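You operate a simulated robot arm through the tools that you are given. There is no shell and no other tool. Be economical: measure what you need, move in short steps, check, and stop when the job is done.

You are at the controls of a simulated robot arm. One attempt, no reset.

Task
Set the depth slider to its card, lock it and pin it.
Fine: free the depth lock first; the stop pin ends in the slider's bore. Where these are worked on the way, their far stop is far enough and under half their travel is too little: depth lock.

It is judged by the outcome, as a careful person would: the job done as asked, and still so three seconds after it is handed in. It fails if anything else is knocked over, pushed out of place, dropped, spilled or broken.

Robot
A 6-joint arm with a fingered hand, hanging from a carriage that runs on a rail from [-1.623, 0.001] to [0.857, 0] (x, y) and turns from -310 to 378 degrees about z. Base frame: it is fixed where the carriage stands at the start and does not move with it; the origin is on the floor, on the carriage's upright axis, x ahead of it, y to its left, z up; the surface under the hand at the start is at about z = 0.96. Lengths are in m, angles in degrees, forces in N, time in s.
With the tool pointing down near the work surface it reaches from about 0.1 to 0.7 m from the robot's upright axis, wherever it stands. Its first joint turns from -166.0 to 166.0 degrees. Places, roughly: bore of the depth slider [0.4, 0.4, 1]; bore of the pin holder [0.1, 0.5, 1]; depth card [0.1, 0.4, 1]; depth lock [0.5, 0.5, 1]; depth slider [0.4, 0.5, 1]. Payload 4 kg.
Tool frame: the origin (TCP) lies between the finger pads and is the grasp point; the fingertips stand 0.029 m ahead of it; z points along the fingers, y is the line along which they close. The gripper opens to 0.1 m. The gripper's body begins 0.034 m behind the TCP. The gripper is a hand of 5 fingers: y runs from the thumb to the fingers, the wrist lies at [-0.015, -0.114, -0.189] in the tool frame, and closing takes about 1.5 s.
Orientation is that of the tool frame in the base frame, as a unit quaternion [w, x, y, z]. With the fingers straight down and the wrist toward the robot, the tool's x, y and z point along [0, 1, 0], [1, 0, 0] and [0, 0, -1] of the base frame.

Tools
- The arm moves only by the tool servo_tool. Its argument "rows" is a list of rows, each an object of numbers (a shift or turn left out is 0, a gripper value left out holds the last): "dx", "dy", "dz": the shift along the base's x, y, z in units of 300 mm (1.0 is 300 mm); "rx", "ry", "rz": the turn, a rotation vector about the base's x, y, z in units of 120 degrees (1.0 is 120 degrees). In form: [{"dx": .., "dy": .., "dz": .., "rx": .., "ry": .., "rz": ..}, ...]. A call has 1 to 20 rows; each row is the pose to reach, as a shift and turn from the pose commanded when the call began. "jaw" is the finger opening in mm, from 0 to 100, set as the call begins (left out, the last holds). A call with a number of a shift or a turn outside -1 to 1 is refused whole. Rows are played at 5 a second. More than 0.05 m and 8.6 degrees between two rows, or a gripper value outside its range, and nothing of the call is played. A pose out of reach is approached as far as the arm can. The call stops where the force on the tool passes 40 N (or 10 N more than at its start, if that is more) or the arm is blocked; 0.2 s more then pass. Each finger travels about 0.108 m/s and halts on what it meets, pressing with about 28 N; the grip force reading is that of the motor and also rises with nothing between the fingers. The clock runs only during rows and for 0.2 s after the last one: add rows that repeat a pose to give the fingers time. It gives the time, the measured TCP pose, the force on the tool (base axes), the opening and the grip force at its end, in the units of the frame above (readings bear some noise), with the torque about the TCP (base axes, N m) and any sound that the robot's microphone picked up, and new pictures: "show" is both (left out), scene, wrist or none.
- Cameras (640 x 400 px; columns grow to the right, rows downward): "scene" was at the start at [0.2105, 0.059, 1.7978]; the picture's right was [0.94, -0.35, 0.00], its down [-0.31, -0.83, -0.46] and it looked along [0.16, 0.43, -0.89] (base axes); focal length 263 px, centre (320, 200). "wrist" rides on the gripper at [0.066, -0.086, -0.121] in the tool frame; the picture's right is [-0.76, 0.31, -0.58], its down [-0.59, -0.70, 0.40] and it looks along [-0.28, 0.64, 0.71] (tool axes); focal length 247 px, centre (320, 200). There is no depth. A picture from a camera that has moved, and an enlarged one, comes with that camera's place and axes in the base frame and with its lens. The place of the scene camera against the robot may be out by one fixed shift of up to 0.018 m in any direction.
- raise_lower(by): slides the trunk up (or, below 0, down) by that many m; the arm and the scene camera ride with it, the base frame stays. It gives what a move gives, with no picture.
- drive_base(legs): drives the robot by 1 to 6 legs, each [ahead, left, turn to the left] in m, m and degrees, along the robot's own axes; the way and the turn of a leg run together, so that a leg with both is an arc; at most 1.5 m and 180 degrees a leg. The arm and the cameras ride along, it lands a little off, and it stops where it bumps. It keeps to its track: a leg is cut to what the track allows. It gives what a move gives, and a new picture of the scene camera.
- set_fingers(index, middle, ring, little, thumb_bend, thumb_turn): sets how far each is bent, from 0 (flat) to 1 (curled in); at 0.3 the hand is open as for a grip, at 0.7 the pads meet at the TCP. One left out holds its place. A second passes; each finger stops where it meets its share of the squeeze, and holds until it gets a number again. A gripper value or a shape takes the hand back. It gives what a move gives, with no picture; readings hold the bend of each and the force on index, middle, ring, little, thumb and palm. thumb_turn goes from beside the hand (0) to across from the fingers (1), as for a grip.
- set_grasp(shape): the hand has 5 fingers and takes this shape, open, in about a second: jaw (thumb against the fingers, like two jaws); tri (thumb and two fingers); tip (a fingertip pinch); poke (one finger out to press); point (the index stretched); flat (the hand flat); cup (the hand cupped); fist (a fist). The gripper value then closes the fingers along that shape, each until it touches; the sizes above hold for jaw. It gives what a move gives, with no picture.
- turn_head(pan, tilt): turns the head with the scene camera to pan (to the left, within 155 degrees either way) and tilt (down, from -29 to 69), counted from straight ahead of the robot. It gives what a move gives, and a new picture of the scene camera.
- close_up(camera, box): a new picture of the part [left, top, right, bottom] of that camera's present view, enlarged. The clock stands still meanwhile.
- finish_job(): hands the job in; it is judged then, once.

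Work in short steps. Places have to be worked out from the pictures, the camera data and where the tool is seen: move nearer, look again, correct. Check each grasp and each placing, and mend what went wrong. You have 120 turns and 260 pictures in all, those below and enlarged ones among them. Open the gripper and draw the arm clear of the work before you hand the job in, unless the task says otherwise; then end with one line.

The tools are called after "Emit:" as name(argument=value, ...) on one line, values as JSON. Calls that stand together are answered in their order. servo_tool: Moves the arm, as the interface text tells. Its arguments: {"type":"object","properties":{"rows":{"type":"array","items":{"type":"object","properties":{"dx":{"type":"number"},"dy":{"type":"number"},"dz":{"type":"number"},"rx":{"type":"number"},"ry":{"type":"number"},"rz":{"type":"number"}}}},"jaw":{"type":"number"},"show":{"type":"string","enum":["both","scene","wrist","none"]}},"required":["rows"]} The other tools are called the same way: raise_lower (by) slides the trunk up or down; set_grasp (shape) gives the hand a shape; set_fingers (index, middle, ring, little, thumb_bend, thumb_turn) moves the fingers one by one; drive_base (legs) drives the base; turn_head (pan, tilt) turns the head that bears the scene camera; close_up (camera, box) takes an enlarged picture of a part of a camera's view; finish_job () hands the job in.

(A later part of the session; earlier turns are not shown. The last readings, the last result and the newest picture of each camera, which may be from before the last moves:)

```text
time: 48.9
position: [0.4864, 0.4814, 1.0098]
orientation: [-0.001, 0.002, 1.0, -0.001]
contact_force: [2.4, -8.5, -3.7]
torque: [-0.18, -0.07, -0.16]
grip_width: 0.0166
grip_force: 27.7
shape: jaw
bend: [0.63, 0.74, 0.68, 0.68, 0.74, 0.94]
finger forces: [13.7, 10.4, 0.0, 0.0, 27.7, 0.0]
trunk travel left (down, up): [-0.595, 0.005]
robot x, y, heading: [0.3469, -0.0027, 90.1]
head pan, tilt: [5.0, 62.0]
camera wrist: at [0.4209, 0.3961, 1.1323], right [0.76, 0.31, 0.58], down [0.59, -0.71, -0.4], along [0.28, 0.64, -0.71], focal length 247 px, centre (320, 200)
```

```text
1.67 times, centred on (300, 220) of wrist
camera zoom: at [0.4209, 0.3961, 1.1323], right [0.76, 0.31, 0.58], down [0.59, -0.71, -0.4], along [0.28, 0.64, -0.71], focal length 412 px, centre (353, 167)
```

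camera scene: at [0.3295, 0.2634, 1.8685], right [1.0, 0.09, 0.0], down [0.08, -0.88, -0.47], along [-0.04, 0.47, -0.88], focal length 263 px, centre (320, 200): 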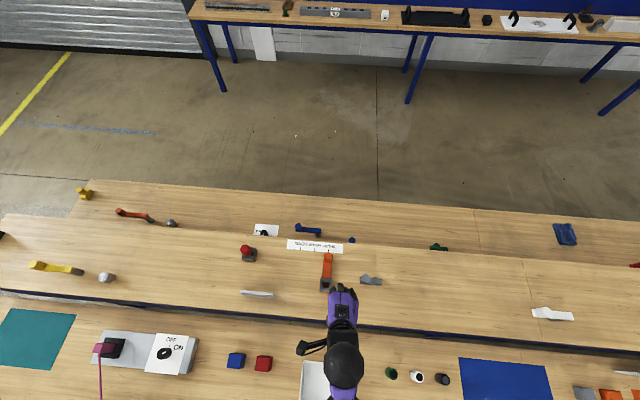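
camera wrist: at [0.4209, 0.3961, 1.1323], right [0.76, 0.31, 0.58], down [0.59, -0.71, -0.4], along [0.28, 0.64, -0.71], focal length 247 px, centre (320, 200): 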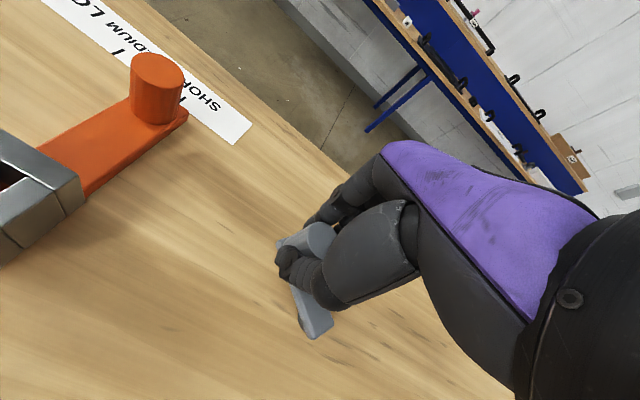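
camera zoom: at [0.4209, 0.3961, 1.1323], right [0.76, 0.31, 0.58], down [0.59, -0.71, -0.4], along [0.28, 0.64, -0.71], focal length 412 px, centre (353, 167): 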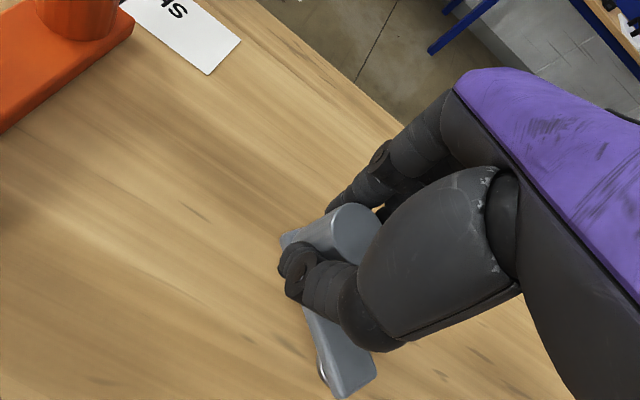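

The lever is at about 45–50° and following. I'll continue the arc to the locked stop.

Emit:
servo_tool(rows=[{"dx": 0.015, "dy": 0.018}, {"dx": 0.03, "dy": 0.028}, {"dx": 0.05, "dy": 0.036}, {"dx": 0.07, "dy": 0.042}, {"dx": 0.09, "dy": 0.044}, {"dx": 0.11, "dy": 0.042}, {"dx": 0.12, "dy": 0.04}, {"dx": 0.12, "dy": 0.04}], show="wrist")

Emit:
close_up(camera="wrist", box=[180, 100, 420, 340])

```text
time: 50.7
position: [0.5203, 0.4954, 1.0084]
orientation: [-0.001, 0.002, 1.0, 0.0]
contact_force: [-6.0, 6.5, -18.2]
torque: [0.14, -0.23, -0.29]
grip_width: 0.0126
grip_force: 27.8
shape: jaw
bend: [0.62, 0.75, 0.68, 0.68, 0.74, 0.89]
finger forces: [20.1, 6.0, 0.0, 0.1, 28.9, 0.0]
trunk travel left (down, up): [-0.595, 0.005]
robot x, y, heading: [0.3489, 0.003, 90.2]
head pan, tilt: [5.0, 62.0]
camera wrist: at [0.4548, 0.4098, 1.132], right [0.76, 0.3, 0.58], down [0.59, -0.7, -0.4], along [0.28, 0.64, -0.71], focal length 247 px, centre (320, 200)
```

wrist: 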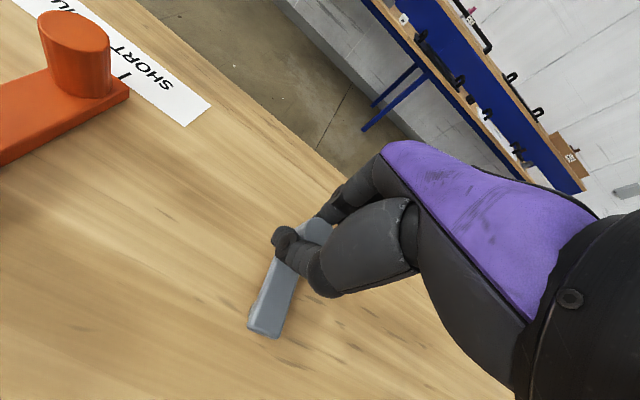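

```text
1.67 times, centred on (300, 220) of wrist
camera zoom: at [0.4548, 0.4098, 1.132], right [0.76, 0.3, 0.58], down [0.59, -0.7, -0.4], along [0.28, 0.64, -0.71], focal length 412 px, centre (353, 167)
```

zoom: 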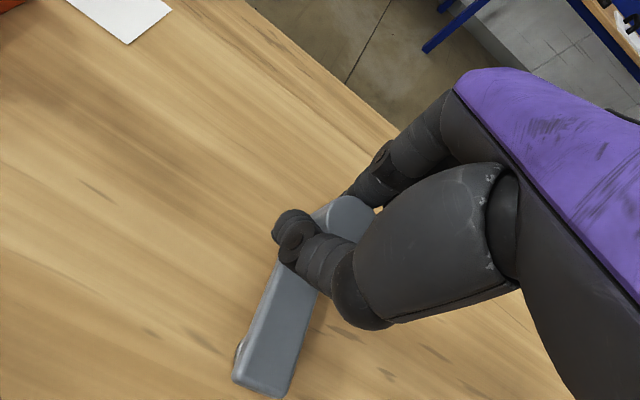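

The lever looks back at its locked position. I'll press a few mm more in +x to seat it, then release and lift for a look.

Emit:
servo_tool(rows=[{"dx": 0.01}, {"dx": 0.02}, {"dx": 0.025}, {"dx": 0.025}], show="none")

Emit:
servo_tool(rows=[{}, {}, {}, {"dz": 0.08}, {"dz": 0.16}, {"dz": 0.22, "dy": -0.15}, {"dz": 0.26, "dy": -0.3}, {"dz": 0.26, "dy": -0.45}, {"dz": 0.26, "dy": -0.58}], jaw=100)

Emit:
close_up(camera="scene", box=[280, 225, 400, 300])

```text
time: 51.7
position: [0.5246, 0.4961, 1.0101]
orientation: [-0.002, 0.001, 1.0, 0.001]
contact_force: [-14.1, 7.7, -17.0]
torque: [0.23, -0.2, -0.27]
grip_width: 0.012
grip_force: 27.7
shape: jaw
bend: [0.62, 0.75, 0.68, 0.68, 0.74, 0.89]
finger forces: [20.2, 2.6, 0.0, 0.0, 31.7, 0.0]
trunk travel left (down, up): [-0.595, 0.005]
robot x, y, heading: [0.3461, -0.0004, 90.0]
head pan, tilt: [5.0, 62.0]
```

```text
time: 53.7
position: [0.5283, 0.3227, 1.0892]
orientation: [-0.001, 0.001, 1.0, 0.001]
contact_force: [0.4, -0.8, -0.3]
torque: [0.0, 0.03, -0.01]
grip_width: 0.0998
grip_force: 0.0
shape: jaw
bend: [0.3, 0.3, 0.3, 0.3, 0.3, 0.98]
finger forces: [0.0, 0.1, 0.0, 0.1, 0.1, 0.0]
trunk travel left (down, up): [-0.595, 0.005]
robot x, y, heading: [0.3456, 0.0008, 90.0]
head pan, tilt: [5.0, 62.0]
camera scene: at [0.3296, 0.2634, 1.8685], right [1.0, 0.09, 0.0], down [0.08, -0.88, -0.47], along [-0.04, 0.47, -0.88], focal length 263 px, centre (320, 200)
camera wrist: at [0.4633, 0.2366, 1.212], right [0.76, 0.3, 0.58], down [0.59, -0.7, -0.4], along [0.28, 0.64, -0.71], focal length 247 px, centre (320, 200)
```

scene: 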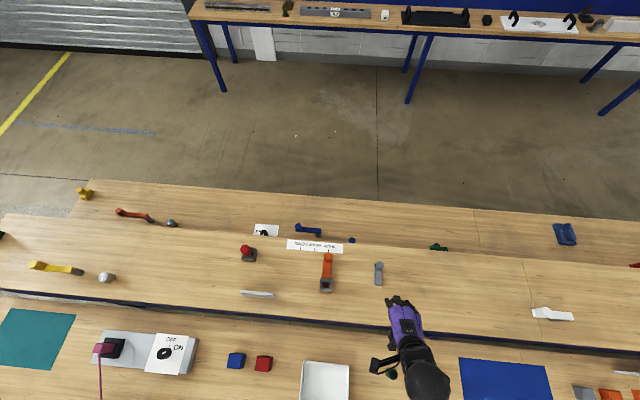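
wrist: 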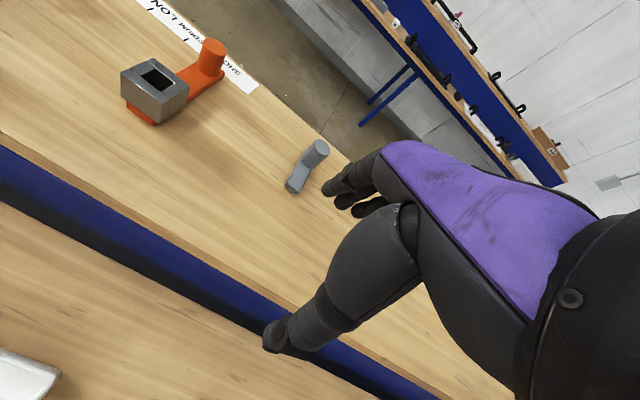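

```text
5.33 times, centred on (340, 262) of scene
camera zoom: at [0.3296, 0.2634, 1.8685], right [1.0, 0.09, 0.0], down [0.08, -0.88, -0.47], along [-0.04, 0.47, -0.88], focal length 1401 px, centre (213, -133)
```

zoom: 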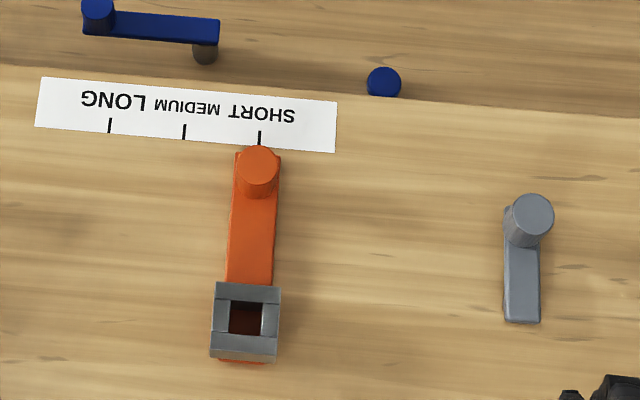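

The lever is pixel-identical to its start, so it is locked, and the slider is on SHORT. Now for the pin: I'll move left toward the holder, staying in front of the card.

Emit:
servo_tool(rows=[{"dx": -0.15}, {"dx": -0.3}, {"dx": -0.45}, {"dx": -0.6}, {"dx": -0.75}, {"dx": -0.9}, {"dx": -1.0}], show="none")

Emit:
servo_tool(rows=[{"dx": -0.1}, {"dx": -0.2}, {"dx": -0.3, "dz": 0.03}], show="both")

```text
time: 55.3
position: [0.229, 0.3233, 1.088]
orientation: [-0.001, 0.002, 1.0, 0.001]
contact_force: [-0.2, -0.5, 0.3]
torque: [0.01, 0.0, 0.01]
grip_width: 0.1001
grip_force: 0.0
shape: jaw
bend: [0.3, 0.3, 0.3, 0.3, 0.3, 0.98]
finger forces: [0.0, 0.1, 0.1, 0.0, 0.0, 0.0]
trunk travel left (down, up): [-0.595, 0.005]
robot x, y, heading: [0.3498, -0.0016, 90.1]
head pan, tilt: [5.0, 62.0]
```

```text
time: 56.1
position: [0.139, 0.3223, 1.0969]
orientation: [0.001, 0.002, 1.0, 0.0]
contact_force: [0.5, -0.2, -0.9]
torque: [0.01, 0.05, 0.0]
grip_width: 0.1
grip_force: 0.0
shape: jaw
bend: [0.3, 0.3, 0.3, 0.3, 0.3, 0.98]
finger forces: [0.1, 0.1, 0.0, 0.0, 0.1, 0.0]
trunk travel left (down, up): [-0.595, 0.005]
robot x, y, heading: [0.3455, 0.0003, 90.2]
head pan, tilt: [5.0, 62.0]
camera scene: at [0.3297, 0.2632, 1.8684], right [1.0, 0.09, 0.0], down [0.08, -0.88, -0.47], along [-0.04, 0.47, -0.88], focal length 263 px, centre (320, 200)
camera wrist: at [0.0744, 0.2363, 1.2194], right [0.76, 0.3, 0.58], down [0.59, -0.7, -0.4], along [0.28, 0.64, -0.71], focal length 247 px, centre (320, 200)
```

scene: 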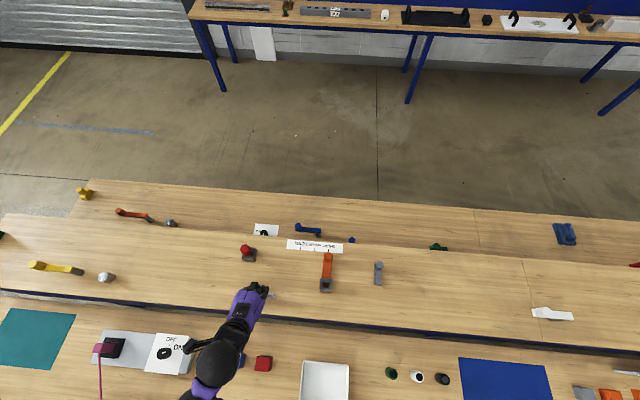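
wrist: 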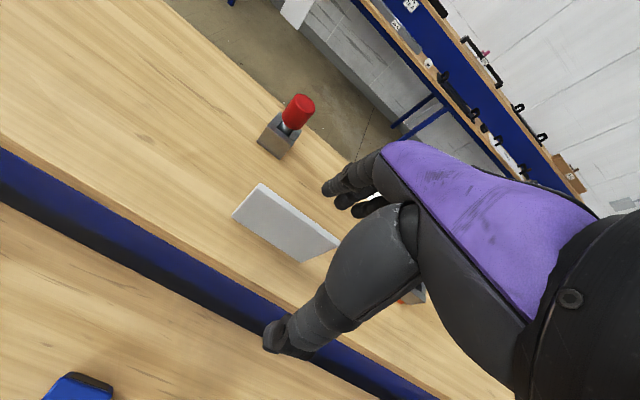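

Emit:
close_up(camera="wrist", box=[220, 70, 380, 270])

Emit:
close_up(camera="scene", box=[225, 230, 289, 290])

```text
2.00 times, centred on (300, 170) of wrist
camera zoom: at [0.0744, 0.2363, 1.2194], right [0.76, 0.3, 0.58], down [0.59, -0.7, -0.4], along [0.28, 0.64, -0.71], focal length 494 px, centre (360, 260)
```

zoom: 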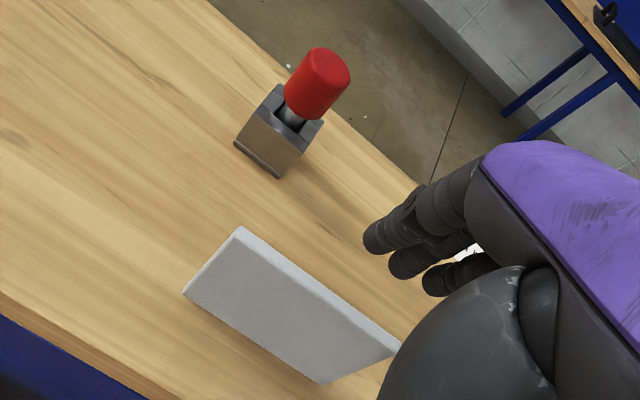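

```text
6.67 times, centred on (257, 260) of scene
camera zoom: at [0.3297, 0.2632, 1.8684], right [1.0, 0.09, 0.0], down [0.08, -0.88, -0.47], along [-0.04, 0.47, -0.88], focal length 1752 px, centre (740, -200)
```

zoom: 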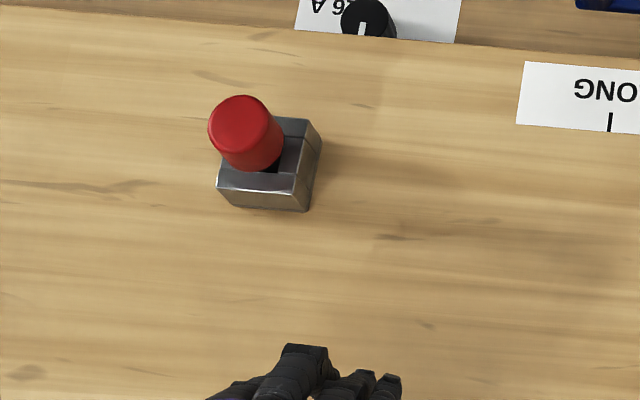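

The pin's red cap is at about (0.077, 0.498) with its top near z = 1.05, upright in its holder. I'll shift the base 0.15 m to the left so holder and bore are both closer to centre.

Emit:
drive_base(legs=[[0, 0.15, 0]])

```text
time: 57.5
position: [-0.0075, 0.3235, 1.0967]
orientation: [0.0, 0.004, 1.0, 0.001]
contact_force: [-0.4, -0.9, -0.4]
torque: [-0.05, 0.01, -0.02]
grip_width: 0.1002
grip_force: 0.0
shape: jaw
bend: [0.3, 0.3, 0.3, 0.3, 0.3, 0.98]
finger forces: [0.0, 0.0, 0.0, 0.0, 0.0, 0.1]
trunk travel left (down, up): [-0.595, 0.005]
robot x, y, heading: [0.1977, 0.0002, 89.7]
head pan, tilt: [5.0, 62.0]
camera scene: at [0.182, 0.2634, 1.8684], right [1.0, 0.09, 0.0], down [0.08, -0.88, -0.47], along [-0.04, 0.47, -0.88], focal length 263 px, centre (320, 200)
```

scene: 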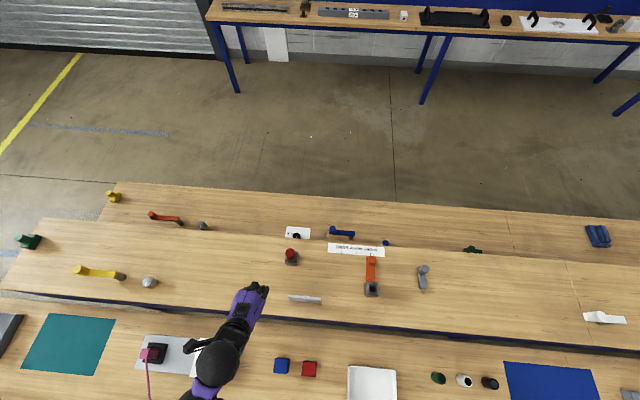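

I'll come at the pin from its left side, so that the cap passes between thumb and fingers.

Emit:
servo_tool(rows=[{"dx": -0.03, "dy": 0.12}, {"dx": -0.04, "dy": 0.26}, {"dx": -0.04, "dy": 0.4}, {"dx": -0.04, "dy": 0.5}, {"dx": -0.04, "dy": 0.582}])

Emit:
close_up(camera="scene", box=[240, 220, 336, 280])

```text
time: 58.7
position: [-0.0207, 0.4977, 1.098]
orientation: [0.0, 0.004, 1.0, 0.0]
contact_force: [-0.7, -0.3, 0.1]
torque: [0.03, 0.01, 0.04]
grip_width: 0.0999
grip_force: 0.2
shape: jaw
bend: [0.3, 0.3, 0.3, 0.3, 0.3, 0.98]
finger forces: [0.0, 0.0, 0.0, 0.0, 0.1, 0.0]
trunk travel left (down, up): [-0.595, 0.005]
robot x, y, heading: [0.1993, 0.0038, 89.9]
head pan, tilt: [5.0, 62.0]
camera scene: at [0.182, 0.2633, 1.8684], right [1.0, 0.09, 0.0], down [0.08, -0.88, -0.47], along [-0.04, 0.47, -0.88], focal length 263 px, centre (320, 200)
camera wrist: at [-0.0858, 0.4123, 1.2201], right [0.76, 0.3, 0.58], down [0.58, -0.71, -0.4], along [0.29, 0.64, -0.71], focal length 247 px, centre (320, 200)
```

scene: 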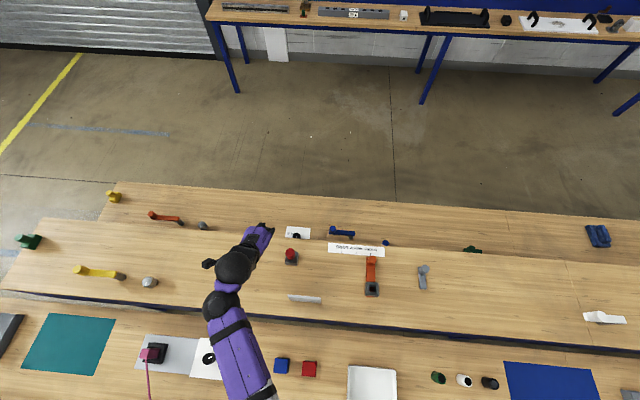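
wrist: 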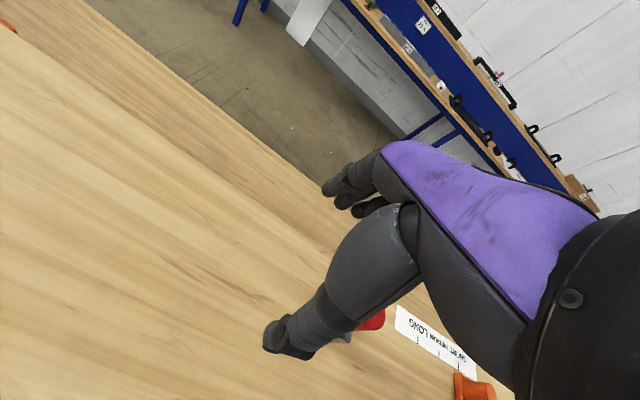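

```text
6.67 times, centred on (288, 250) of scene
camera zoom: at [0.182, 0.2633, 1.8684], right [1.0, 0.09, 0.0], down [0.08, -0.88, -0.47], along [-0.04, 0.47, -0.88], focal length 1752 px, centre (533, -133)
```

zoom: 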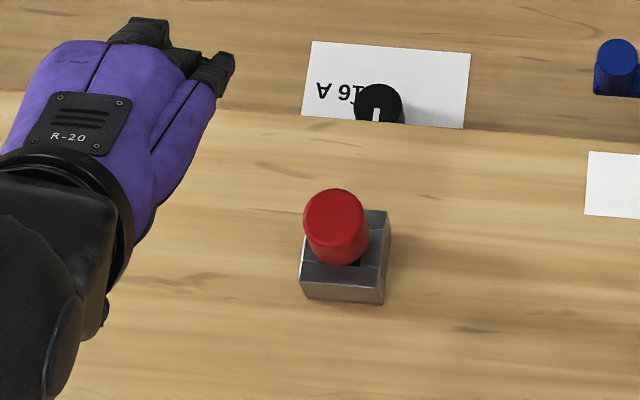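

Height is reachable here. I'll drop to grip height and slide in to x ≈ 0.05, then check.

Emit:
servo_tool(rows=[{"dz": -0.1}, {"dz": -0.185}, {"dz": -0.185, "dx": 0.1}, {"dz": -0.185, "dx": 0.2}, {"dz": -0.185, "dx": 0.26}])

Emit:
close_up(camera="wrist", box=[200, 120, 440, 360])

Emit:
close_up(camera="scene", box=[240, 220, 336, 280])

```text
time: 59.9
position: [0.0579, 0.4979, 1.0407]
orientation: [0.0, 0.002, 1.0, 0.0]
contact_force: [-0.3, -0.6, 0.8]
torque: [-0.03, -0.01, 0.0]
grip_width: 0.0999
grip_force: 0.1
shape: jaw
bend: [0.3, 0.3, 0.3, 0.3, 0.3, 0.98]
finger forces: [0.0, 0.0, 0.0, 0.0, 0.1, 0.1]
trunk travel left (down, up): [-0.595, 0.005]
robot x, y, heading: [0.1981, -0.0024, 89.7]
head pan, tilt: [5.0, 62.0]
camera scene: at [0.1819, 0.2634, 1.8684], right [1.0, 0.09, 0.0], down [0.08, -0.88, -0.47], along [-0.04, 0.47, -0.88], focal length 263 px, centre (320, 200)
camera wrist: at [-0.0067, 0.4115, 1.1641], right [0.76, 0.3, 0.58], down [0.58, -0.71, -0.4], along [0.29, 0.64, -0.71], focal length 247 px, centre (320, 200)
```

scene: 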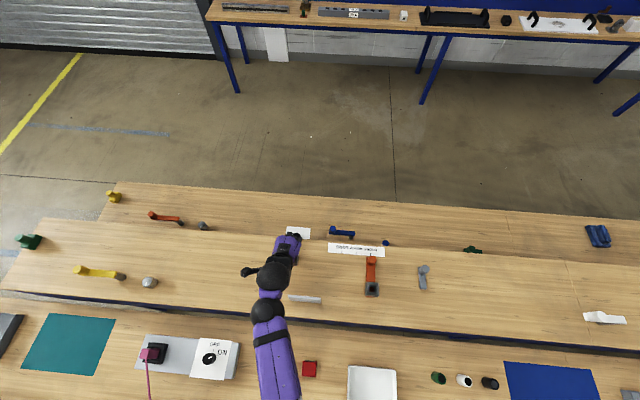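
wrist: 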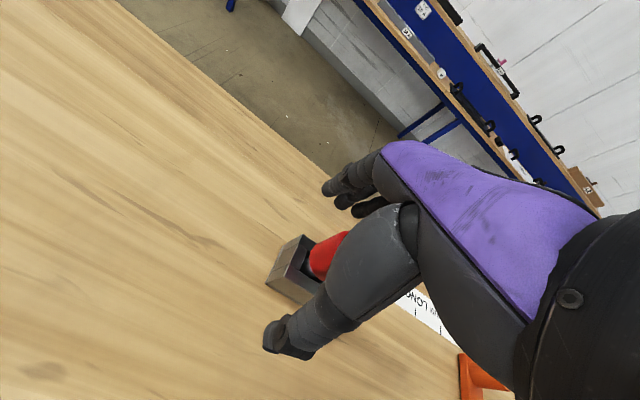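

```text
1.67 times, centred on (320, 240) of wrist
camera zoom: at [-0.0067, 0.4115, 1.1641], right [0.76, 0.3, 0.58], down [0.58, -0.71, -0.4], along [0.29, 0.64, -0.71], focal length 412 px, centre (320, 133)
```

zoom: 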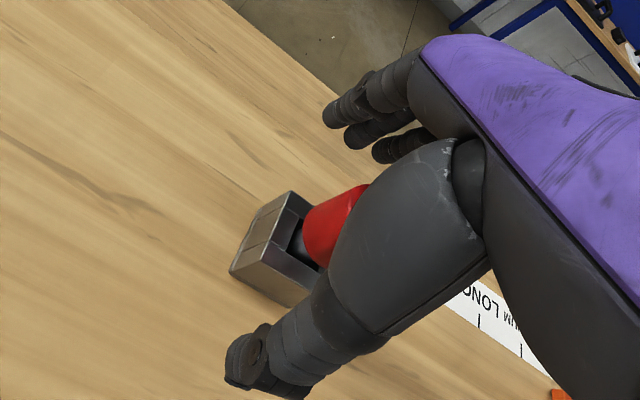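

```text
6.67 times, centred on (288, 250) of scene
camera zoom: at [0.1819, 0.2634, 1.8684], right [1.0, 0.09, 0.0], down [0.08, -0.88, -0.47], along [-0.04, 0.47, -0.88], focal length 1752 px, centre (533, -133)
```

zoom: 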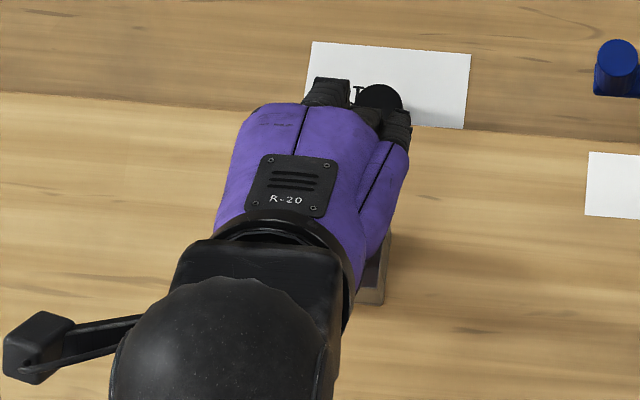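

Cap is between thumb and fingers; centre about (0.075, 0.496). I'll move the last 17 mm and close.

Emit:
servo_tool(rows=[{"dx": 0.03}, {"dx": 0.057, "dy": -0.004}, {"dx": 0.057, "dy": -0.004}], show="none")

Emit:
close_up(camera="wrist", box=[200, 120, 440, 360])

```text
time: 60.7
position: [0.0761, 0.4973, 1.0418]
orientation: [0.0, 0.003, 1.0, 0.001]
contact_force: [0.3, 0.1, 0.5]
torque: [0.0, 0.04, 0.0]
grip_width: 0.0998
grip_force: 0.1
shape: jaw
bend: [0.3, 0.3, 0.3, 0.3, 0.3, 0.98]
finger forces: [0.0, 0.0, 0.1, 0.0, 0.0, 0.0]
trunk travel left (down, up): [-0.595, 0.005]
robot x, y, heading: [0.1995, 0.0005, 89.6]
head pan, tilt: [5.0, 62.0]
```

```text
1.67 times, centred on (320, 240) of wrist
camera zoom: at [0.0109, 0.4112, 1.1644], right [0.76, 0.3, 0.58], down [0.58, -0.71, -0.4], along [0.29, 0.64, -0.71], focal length 412 px, centre (320, 133)
```

zoom: 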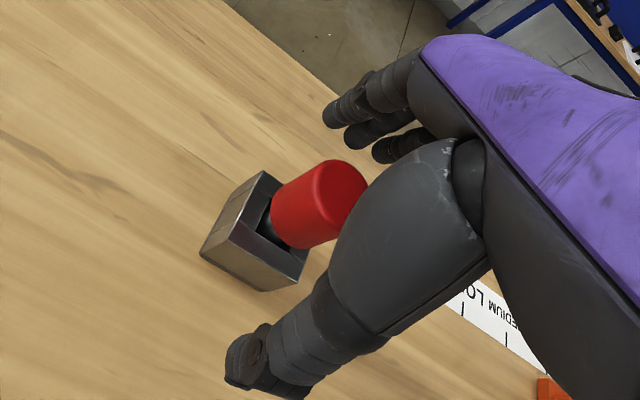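

Well centred. Closing on the cap.

Emit:
servo_tool(rows=[{"dx": -0.006}, {"dx": -0.006}, {"dx": -0.006}, {"dx": -0.006}, {"dx": -0.006}, {"dx": -0.006}, {"dx": -0.006}], jaw=0, show="wrist")

Emit:
close_up(camera="wrist", box=[200, 120, 440, 360])

```text
time: 62.3
position: [0.0744, 0.4961, 1.0404]
orientation: [0.0, 0.004, 1.0, 0.001]
contact_force: [0.0, -0.1, 0.3]
torque: [-0.02, 0.02, -0.01]
grip_width: 0.0213
grip_force: 28.3
shape: jaw
bend: [0.57, 0.55, 0.72, 0.61, 0.51, 1.0]
finger forces: [15.3, 8.6, 0.1, 0.1, 24.3, 0.1]
trunk travel left (down, up): [-0.595, 0.005]
robot x, y, heading: [0.1998, -0.0014, 90.1]
head pan, tilt: [5.0, 62.0]
camera wrist: at [0.0084, 0.4111, 1.1635], right [0.76, 0.3, 0.58], down [0.58, -0.71, -0.4], along [0.29, 0.64, -0.71], focal length 247 px, centre (320, 200)
```

wrist: 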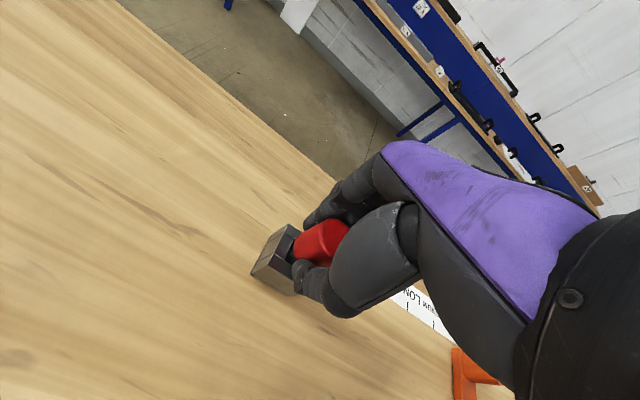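

```text
1.67 times, centred on (320, 240) of wrist
camera zoom: at [0.0084, 0.4111, 1.1635], right [0.76, 0.3, 0.58], down [0.58, -0.71, -0.4], along [0.29, 0.64, -0.71], focal length 412 px, centre (320, 133)
```

zoom: 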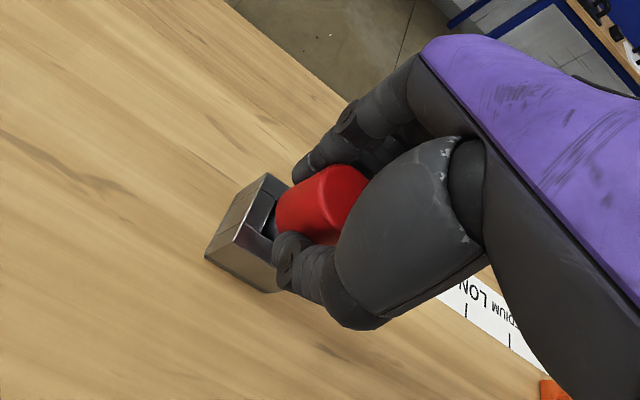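

Solid grip with little side load. Lifting straight up in steps.

Emit:
servo_tool(rows=[{"dz": 0.04}, {"dz": 0.08}, {"dz": 0.12}, {"dz": 0.16}, {"dz": 0.2}, {"dz": 0.22}])

Emit:
close_up(camera="wrist", box=[180, 120, 420, 360])

Emit:
close_up(camera="scene", box=[240, 220, 336, 280])

```text
time: 63.7
position: [0.0747, 0.4965, 1.1082]
orientation: [0.001, 0.003, 1.0, 0.001]
contact_force: [0.2, 0.2, -0.9]
torque: [0.02, 0.02, 0.0]
grip_width: 0.0215
grip_force: 27.5
shape: jaw
bend: [0.57, 0.55, 0.72, 0.62, 0.51, 1.0]
finger forces: [15.3, 8.7, 0.1, 0.1, 24.3, 0.0]
trunk travel left (down, up): [-0.595, 0.005]
robot x, y, heading: [0.1998, 0.0014, 89.9]
head pan, tilt: [5.0, 62.0]
camera scene: at [0.182, 0.2634, 1.8684], right [1.0, 0.09, 0.0], down [0.08, -0.88, -0.47], along [-0.04, 0.47, -0.88], focal length 263 px, centre (320, 200)
camera wrist: at [0.0091, 0.4109, 1.2304], right [0.76, 0.3, 0.58], down [0.58, -0.71, -0.4], along [0.29, 0.64, -0.71], focal length 247 px, centre (320, 200)
```

scene: 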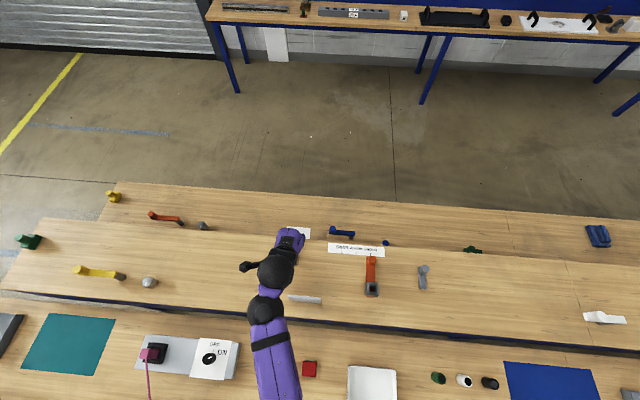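
wrist: 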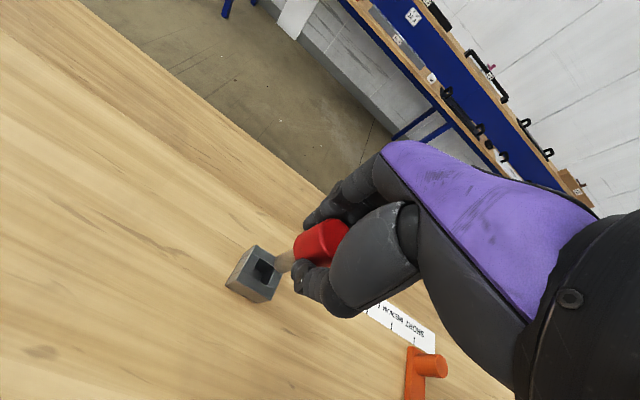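

```text
1.67 times, centred on (300, 240) of wrist
camera zoom: at [0.0091, 0.4109, 1.2304], right [0.76, 0.3, 0.58], down [0.58, -0.71, -0.4], along [0.29, 0.64, -0.71], focal length 412 px, centre (353, 133)
```

zoom: 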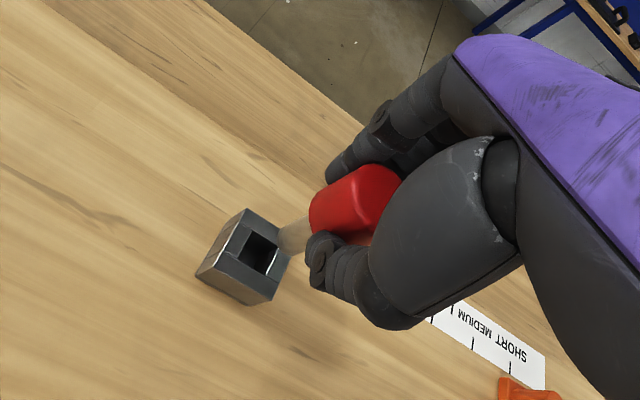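

```text
6.67 times, centred on (288, 250) of scene
camera zoom: at [0.182, 0.2634, 1.8684], right [1.0, 0.09, 0.0], down [0.08, -0.88, -0.47], along [-0.04, 0.47, -0.88], focal length 1752 px, centre (533, -133)
```

zoom: 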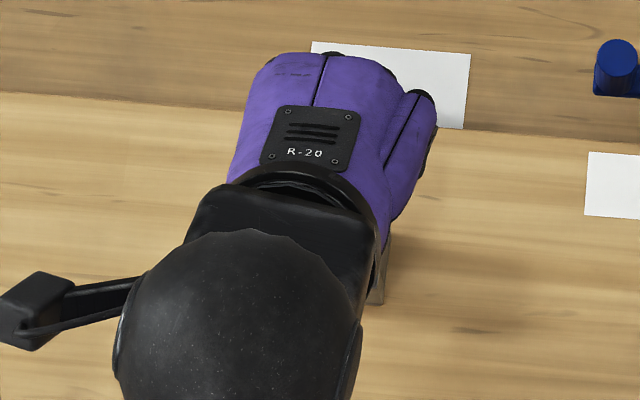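

The pin is out. Its tip is about 0.07 m below the TCP, which puts it at z ≈ 1.04. By triangulation the slider bore is at about (0.345, 0.420), top z ≈ 1.003. I'll carry the pin above it.

Emit:
servo_tool(rows=[{"dx": 0.12, "dy": -0.02}, {"dx": 0.25, "dy": -0.04}, {"dx": 0.38, "dy": -0.06}, {"dx": 0.5, "dy": -0.1}, {"dx": 0.62, "dy": -0.15}, {"dx": 0.74, "dy": -0.2}, {"dx": 0.83, "dy": -0.235}, {"dx": 0.9, "dy": -0.255}, {"dx": 0.9, "dy": -0.255}])

Emit:
close_up(camera="wrist", box=[180, 120, 420, 360])

Emit:
close_up(camera="scene", box=[320, 230, 416, 300])

```text
time: 65.7
position: [0.3426, 0.4205, 1.1059]
orientation: [0.0, 0.003, 1.0, 0.0]
contact_force: [-1.1, 0.2, -0.8]
torque: [-0.01, 0.0, 0.06]
grip_width: 0.0214
grip_force: 28.8
shape: jaw
bend: [0.57, 0.55, 0.72, 0.62, 0.51, 1.0]
finger forces: [15.3, 8.7, 0.0, 0.0, 24.1, 0.0]
trunk travel left (down, up): [-0.595, 0.005]
robot x, y, heading: [0.2012, 0.001, 89.9]
head pan, tilt: [5.0, 62.0]
camera scene: at [0.182, 0.2634, 1.8684], right [1.0, 0.09, 0.0], down [0.08, -0.88, -0.47], along [-0.04, 0.47, -0.88], focal length 263 px, centre (320, 200)
camera wrist: at [0.2771, 0.3345, 1.229], right [0.76, 0.3, 0.58], down [0.58, -0.71, -0.4], along [0.29, 0.64, -0.71], focal length 247 px, centre (320, 200)
```

scene: 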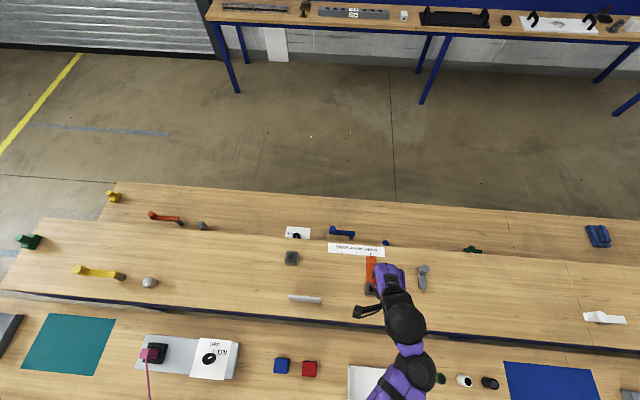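
wrist: 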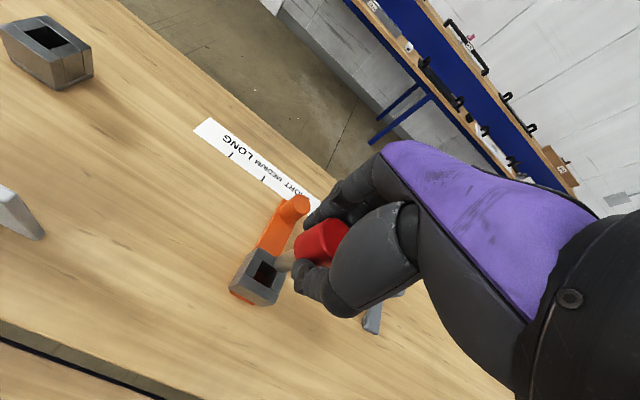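

```text
1.67 times, centred on (300, 240) of wrist
camera zoom: at [0.2771, 0.3345, 1.229], right [0.76, 0.3, 0.58], down [0.58, -0.71, -0.4], along [0.29, 0.64, -0.71], focal length 412 px, centre (353, 133)
```

zoom: 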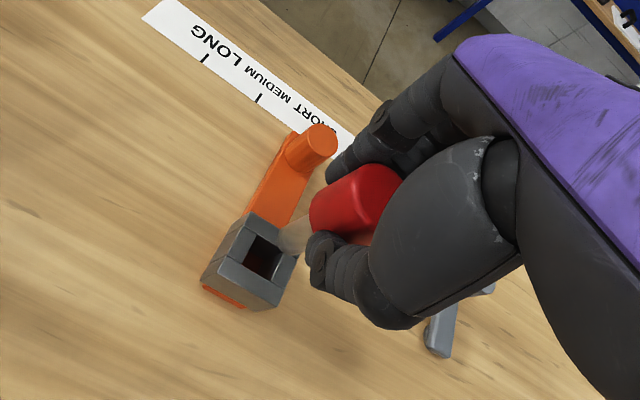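

```text
5.71 times, centred on (368, 265) of scene
camera zoom: at [0.182, 0.2634, 1.8684], right [1.0, 0.09, 0.0], down [0.08, -0.88, -0.47], along [-0.04, 0.47, -0.88], focal length 1501 px, centre (46, -171)
```

zoom: 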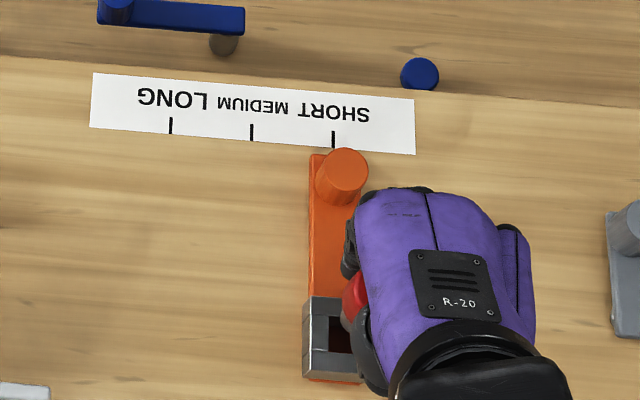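

By comparison with the view over the holder, I'm about 4 mm short in x. I'll correct and lower so the tip is just above the bore.

Emit:
servo_tool(rows=[{"dx": 0.012, "dy": -0.005}, {"dx": 0.012, "dy": -0.005, "dz": -0.045}, {"dx": 0.012, "dy": -0.005, "dz": -0.085}, {"dx": 0.012, "dy": -0.005, "dz": -0.085}])

Emit:
close_up(camera="wrist", box=[220, 190, 360, 340])

Emit:
close_up(camera="scene", box=[350, 260, 398, 300])

```text
time: 66.7
position: [0.3471, 0.4188, 1.0816]
orientation: [-0.001, 0.003, 1.0, 0.0]
contact_force: [0.1, 0.2, 0.2]
torque: [-0.01, -0.01, 0.02]
grip_width: 0.0213
grip_force: 27.5
shape: jaw
bend: [0.57, 0.55, 0.72, 0.62, 0.51, 1.0]
finger forces: [15.2, 8.7, 0.0, 0.0, 24.1, 0.0]
trunk travel left (down, up): [-0.595, 0.005]
robot x, y, heading: [0.1983, -0.0022, 90.0]
head pan, tilt: [5.0, 62.0]
camera scene: at [0.182, 0.2634, 1.8684], right [1.0, 0.09, 0.0], down [0.08, -0.88, -0.47], along [-0.04, 0.47, -0.88], focal length 263 px, centre (320, 200)
camera wrist: at [0.2811, 0.3332, 1.204], right [0.76, 0.3, 0.58], down [0.58, -0.71, -0.4], along [0.29, 0.64, -0.71], focal length 247 px, centre (320, 200)
```

scene: 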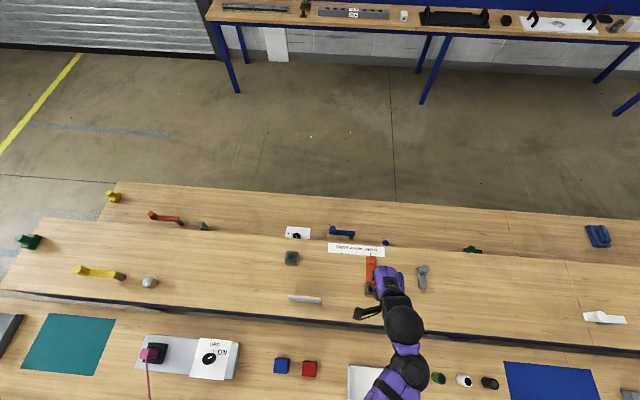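
wrist: 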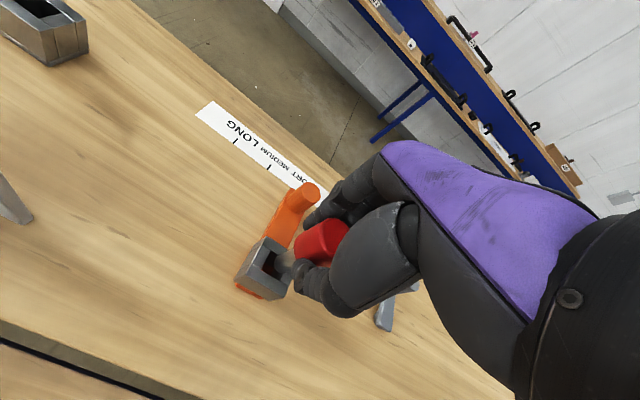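

```text
2.67 times, centred on (290, 265) of wrist
camera zoom: at [0.2811, 0.3332, 1.204], right [0.76, 0.3, 0.58], down [0.58, -0.71, -0.4], along [0.29, 0.64, -0.71], focal length 659 px, centre (400, 27)
```

zoom: 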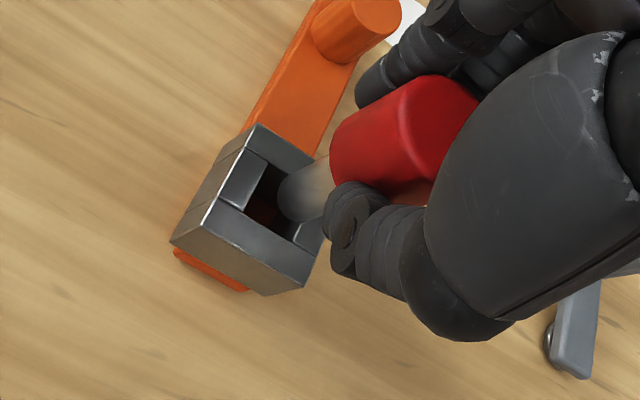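

```text
10.00 times, centred on (374, 280) of scene
camera zoom: at [0.182, 0.2634, 1.8684], right [1.0, 0.09, 0.0], down [0.08, -0.88, -0.47], along [-0.04, 0.47, -0.88], focal length 2628 px, centre (-220, -600)
```

zoom: 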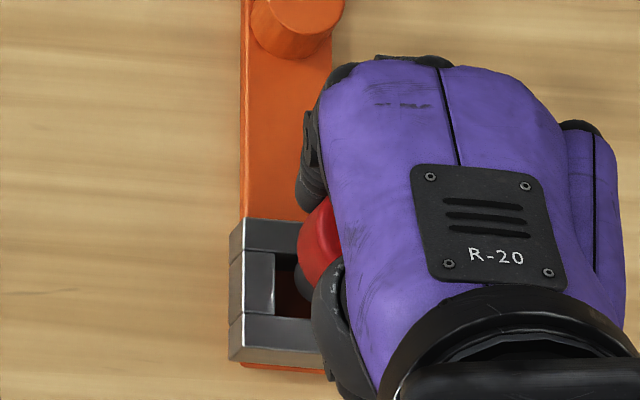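

The tip lies right over the bore opening. I'll nudge +1.5 mm in y and lower 12 mm to start the entry.

Emit:
servo_tool(rows=[{"dy": 0.005}, {"dy": 0.005, "dz": -0.02}, {"dy": 0.005, "dz": -0.04}, {"dy": 0.005, "dz": -0.04}], show="wrist")

Emit:
close_up(camera="wrist", box=[220, 190, 360, 340])

```text
time: 67.8
position: [0.3485, 0.4251, 1.0751]
orientation: [0.003, 0.002, 1.0, 0.007]
contact_force: [-2.3, -3.6, 20.5]
torque: [-0.13, 0.06, 0.0]
grip_width: 0.0245
grip_force: 27.7
shape: jaw
bend: [0.57, 0.55, 0.72, 0.62, 0.75, 1.0]
finger forces: [17.5, 9.0, 0.0, 0.0, 31.0, 0.0]
trunk travel left (down, up): [-0.595, 0.005]
robot x, y, heading: [0.2007, -0.001, 89.9]
head pan, tilt: [5.0, 62.0]
stopped in row 4: the force on the tool passed its limit at 41 N (the readings are from after the stop); the commanded pose is now the measured one
camera wrist: at [0.2827, 0.3375, 1.1958], right [0.76, 0.29, 0.59], down [0.59, -0.7, -0.41], along [0.29, 0.65, -0.7], focal length 247 px, centre (320, 200)
```

wrist: 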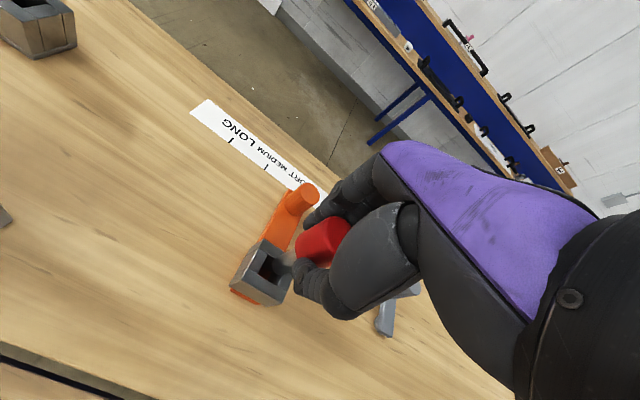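

```text
2.67 times, centred on (290, 265) of wrist
camera zoom: at [0.2827, 0.3375, 1.1958], right [0.76, 0.29, 0.59], down [0.59, -0.7, -0.41], along [0.29, 0.65, -0.7], focal length 659 px, centre (400, 27)
```

zoom: 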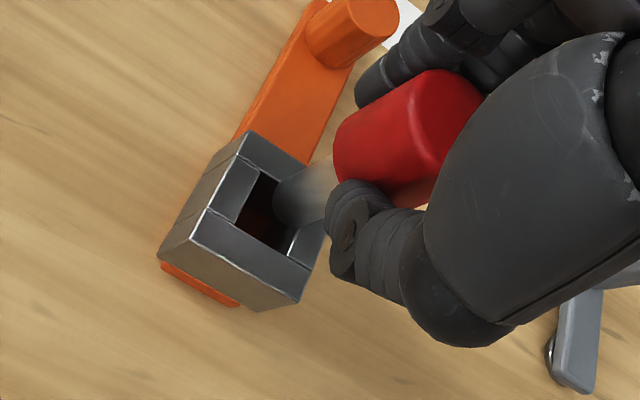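

The tip landed on the far (+y) rim of the bore. I'll lift slightly, level the tool and shift back about −4.5 mm in y and −2 mm in x.

Emit:
servo_tool(rows=[{"dz": 0.03, "rx": -0.006, "ry": 0.003}, {"dz": 0.03, "dx": -0.006, "dy": -0.016, "rx": -0.006, "ry": 0.003}, {"dz": 0.03, "dx": -0.006, "dy": -0.016, "rx": -0.006, "ry": 0.003}], show="wrist")

Emit:
close_up(camera="wrist", box=[230, 220, 330, 310])

```text
time: 68.6
position: [0.346, 0.4185, 1.0811]
orientation: [-0.002, 0.003, 1.0, -0.002]
contact_force: [0.0, -0.3, 0.2]
torque: [-0.02, -0.03, -0.02]
grip_width: 0.023
grip_force: 27.9
shape: jaw
bend: [0.57, 0.55, 0.72, 0.62, 0.74, 1.0]
finger forces: [16.4, 9.2, 0.1, 0.1, 25.5, 0.1]
trunk travel left (down, up): [-0.595, 0.005]
robot x, y, heading: [0.1972, -0.0005, 89.9]
head pan, tilt: [5.0, 62.0]
camera wrist: at [0.2806, 0.3329, 1.2045], right [0.76, 0.3, 0.57], down [0.58, -0.71, -0.4], along [0.28, 0.64, -0.72], focal length 247 px, centre (320, 200)
```

wrist: 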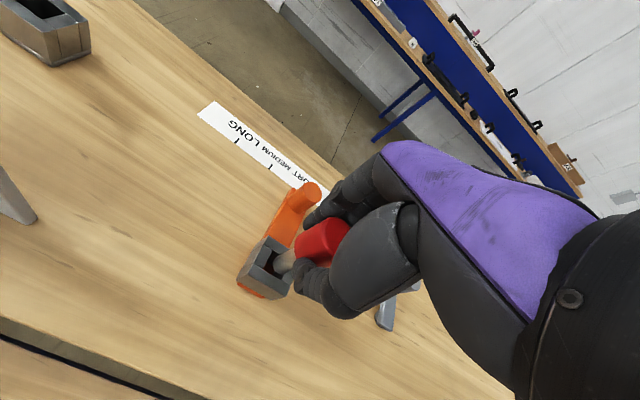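

```text
4.44 times, centred on (280, 265) of wrist
camera zoom: at [0.2806, 0.3329, 1.2045], right [0.76, 0.3, 0.57], down [0.58, -0.71, -0.4], along [0.28, 0.64, -0.72], focal length 1098 px, centre (498, -89)
```

zoom: 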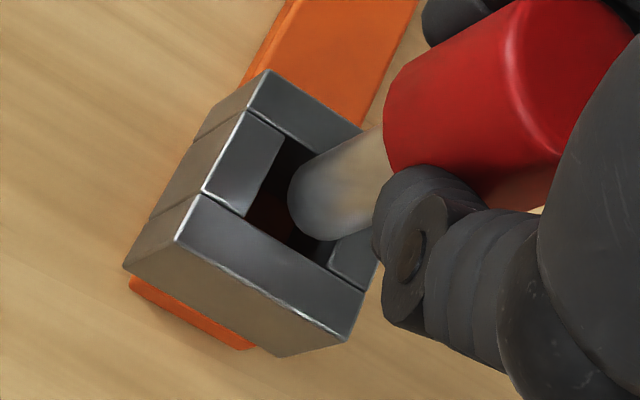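

Working through the vertical's perspective, the tip centre now projects onto the bore centre and the pin is vertical. I'll descend straight from here.

Emit:
servo_tool(rows=[{"dz": -0.01}, {"dz": -0.02}, {"dz": -0.03}, {"dz": -0.04}, {"dz": -0.04}], show="wrist")

Emit:
close_up(camera="wrist", box=[230, 220, 330, 310])

```text
time: 69.8
position: [0.3464, 0.4195, 1.0696]
orientation: [-0.002, 0.004, 1.0, -0.002]
contact_force: [-0.3, -1.0, -0.8]
torque: [0.0, 0.01, -0.02]
grip_width: 0.0226
grip_force: 27.7
shape: jaw
bend: [0.57, 0.55, 0.72, 0.62, 0.74, 1.0]
finger forces: [16.5, 9.2, 0.0, 0.0, 25.3, 0.0]
trunk travel left (down, up): [-0.595, 0.005]
robot x, y, heading: [0.1982, -0.0016, 90.0]
head pan, tilt: [5.0, 62.0]
camera wrist: at [0.2813, 0.3333, 1.1923], right [0.76, 0.3, 0.57], down [0.58, -0.71, -0.4], along [0.28, 0.64, -0.72], focal length 247 px, centre (320, 200)
```

wrist: 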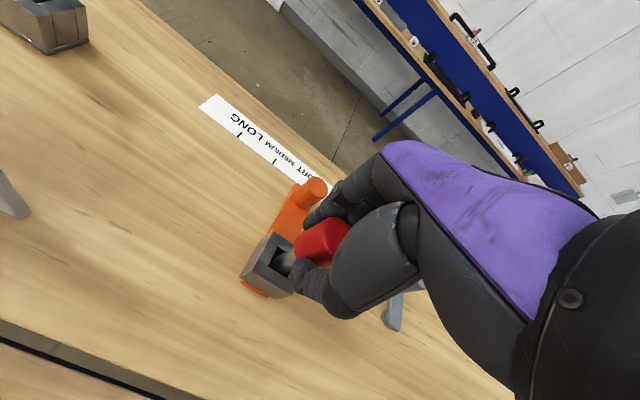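

```text
4.44 times, centred on (280, 265) of wrist
camera zoom: at [0.2813, 0.3333, 1.1923], right [0.76, 0.3, 0.57], down [0.58, -0.71, -0.4], along [0.28, 0.64, -0.72], focal length 1098 px, centre (498, -89)
```

zoom: 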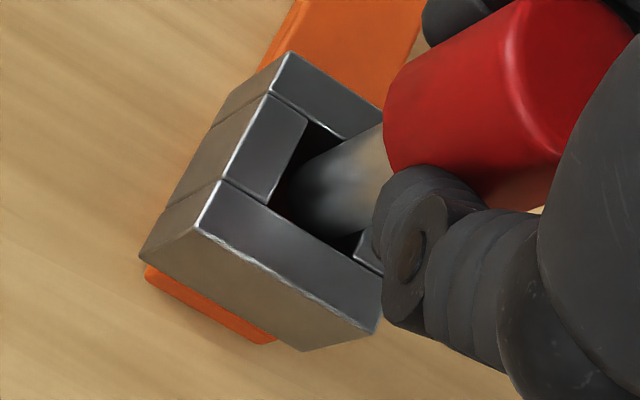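

The tip is inside the bore with no load. Continuing down in small steps.

Emit:
servo_tool(rows=[{"dz": -0.015}, {"dz": -0.03}, {"dz": -0.045}, {"dz": -0.06}, {"dz": -0.06}], show="wrist")

Emit:
close_up(camera="wrist", box=[230, 220, 330, 310])

```text
time: 71.0
position: [0.3456, 0.4189, 1.0517]
orientation: [-0.002, 0.003, 1.0, -0.002]
contact_force: [-0.2, 0.1, 0.3]
torque: [0.0, 0.0, 0.01]
grip_width: 0.0228
grip_force: 28.2
shape: jaw
bend: [0.57, 0.55, 0.72, 0.62, 0.74, 1.0]
finger forces: [16.8, 9.0, 0.1, 0.0, 25.6, 0.1]
trunk travel left (down, up): [-0.595, 0.005]
robot x, y, heading: [0.2036, -0.0008, 90.2]
head pan, tilt: [5.0, 62.0]
camera wrist: at [0.2813, 0.3335, 1.175], right [0.76, 0.3, 0.57], down [0.58, -0.71, -0.4], along [0.28, 0.64, -0.72], focal length 247 px, centre (320, 200)
```

wrist: 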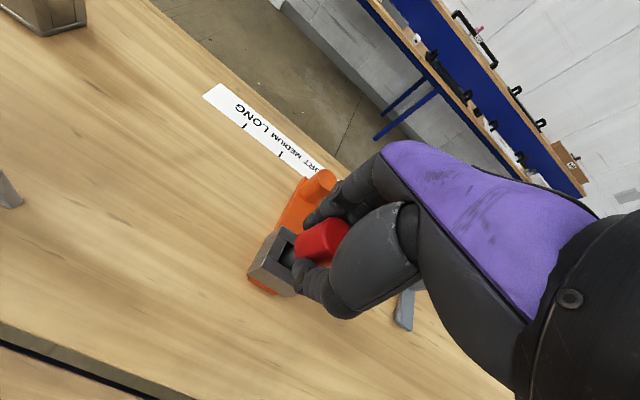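

```text
4.44 times, centred on (280, 265) of wrist
camera zoom: at [0.2813, 0.3335, 1.175], right [0.76, 0.3, 0.57], down [0.58, -0.71, -0.4], along [0.28, 0.64, -0.72], focal length 1098 px, centre (498, -89)
```

zoom: 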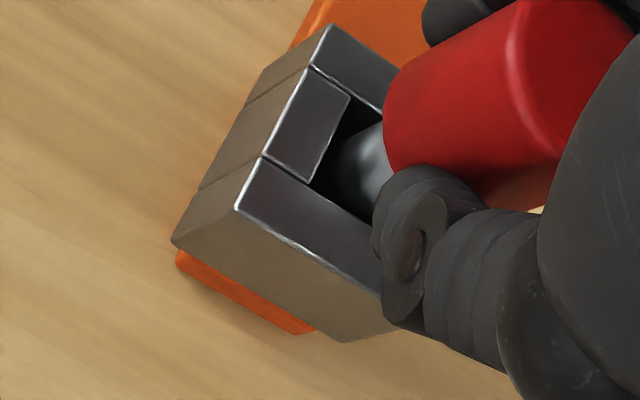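

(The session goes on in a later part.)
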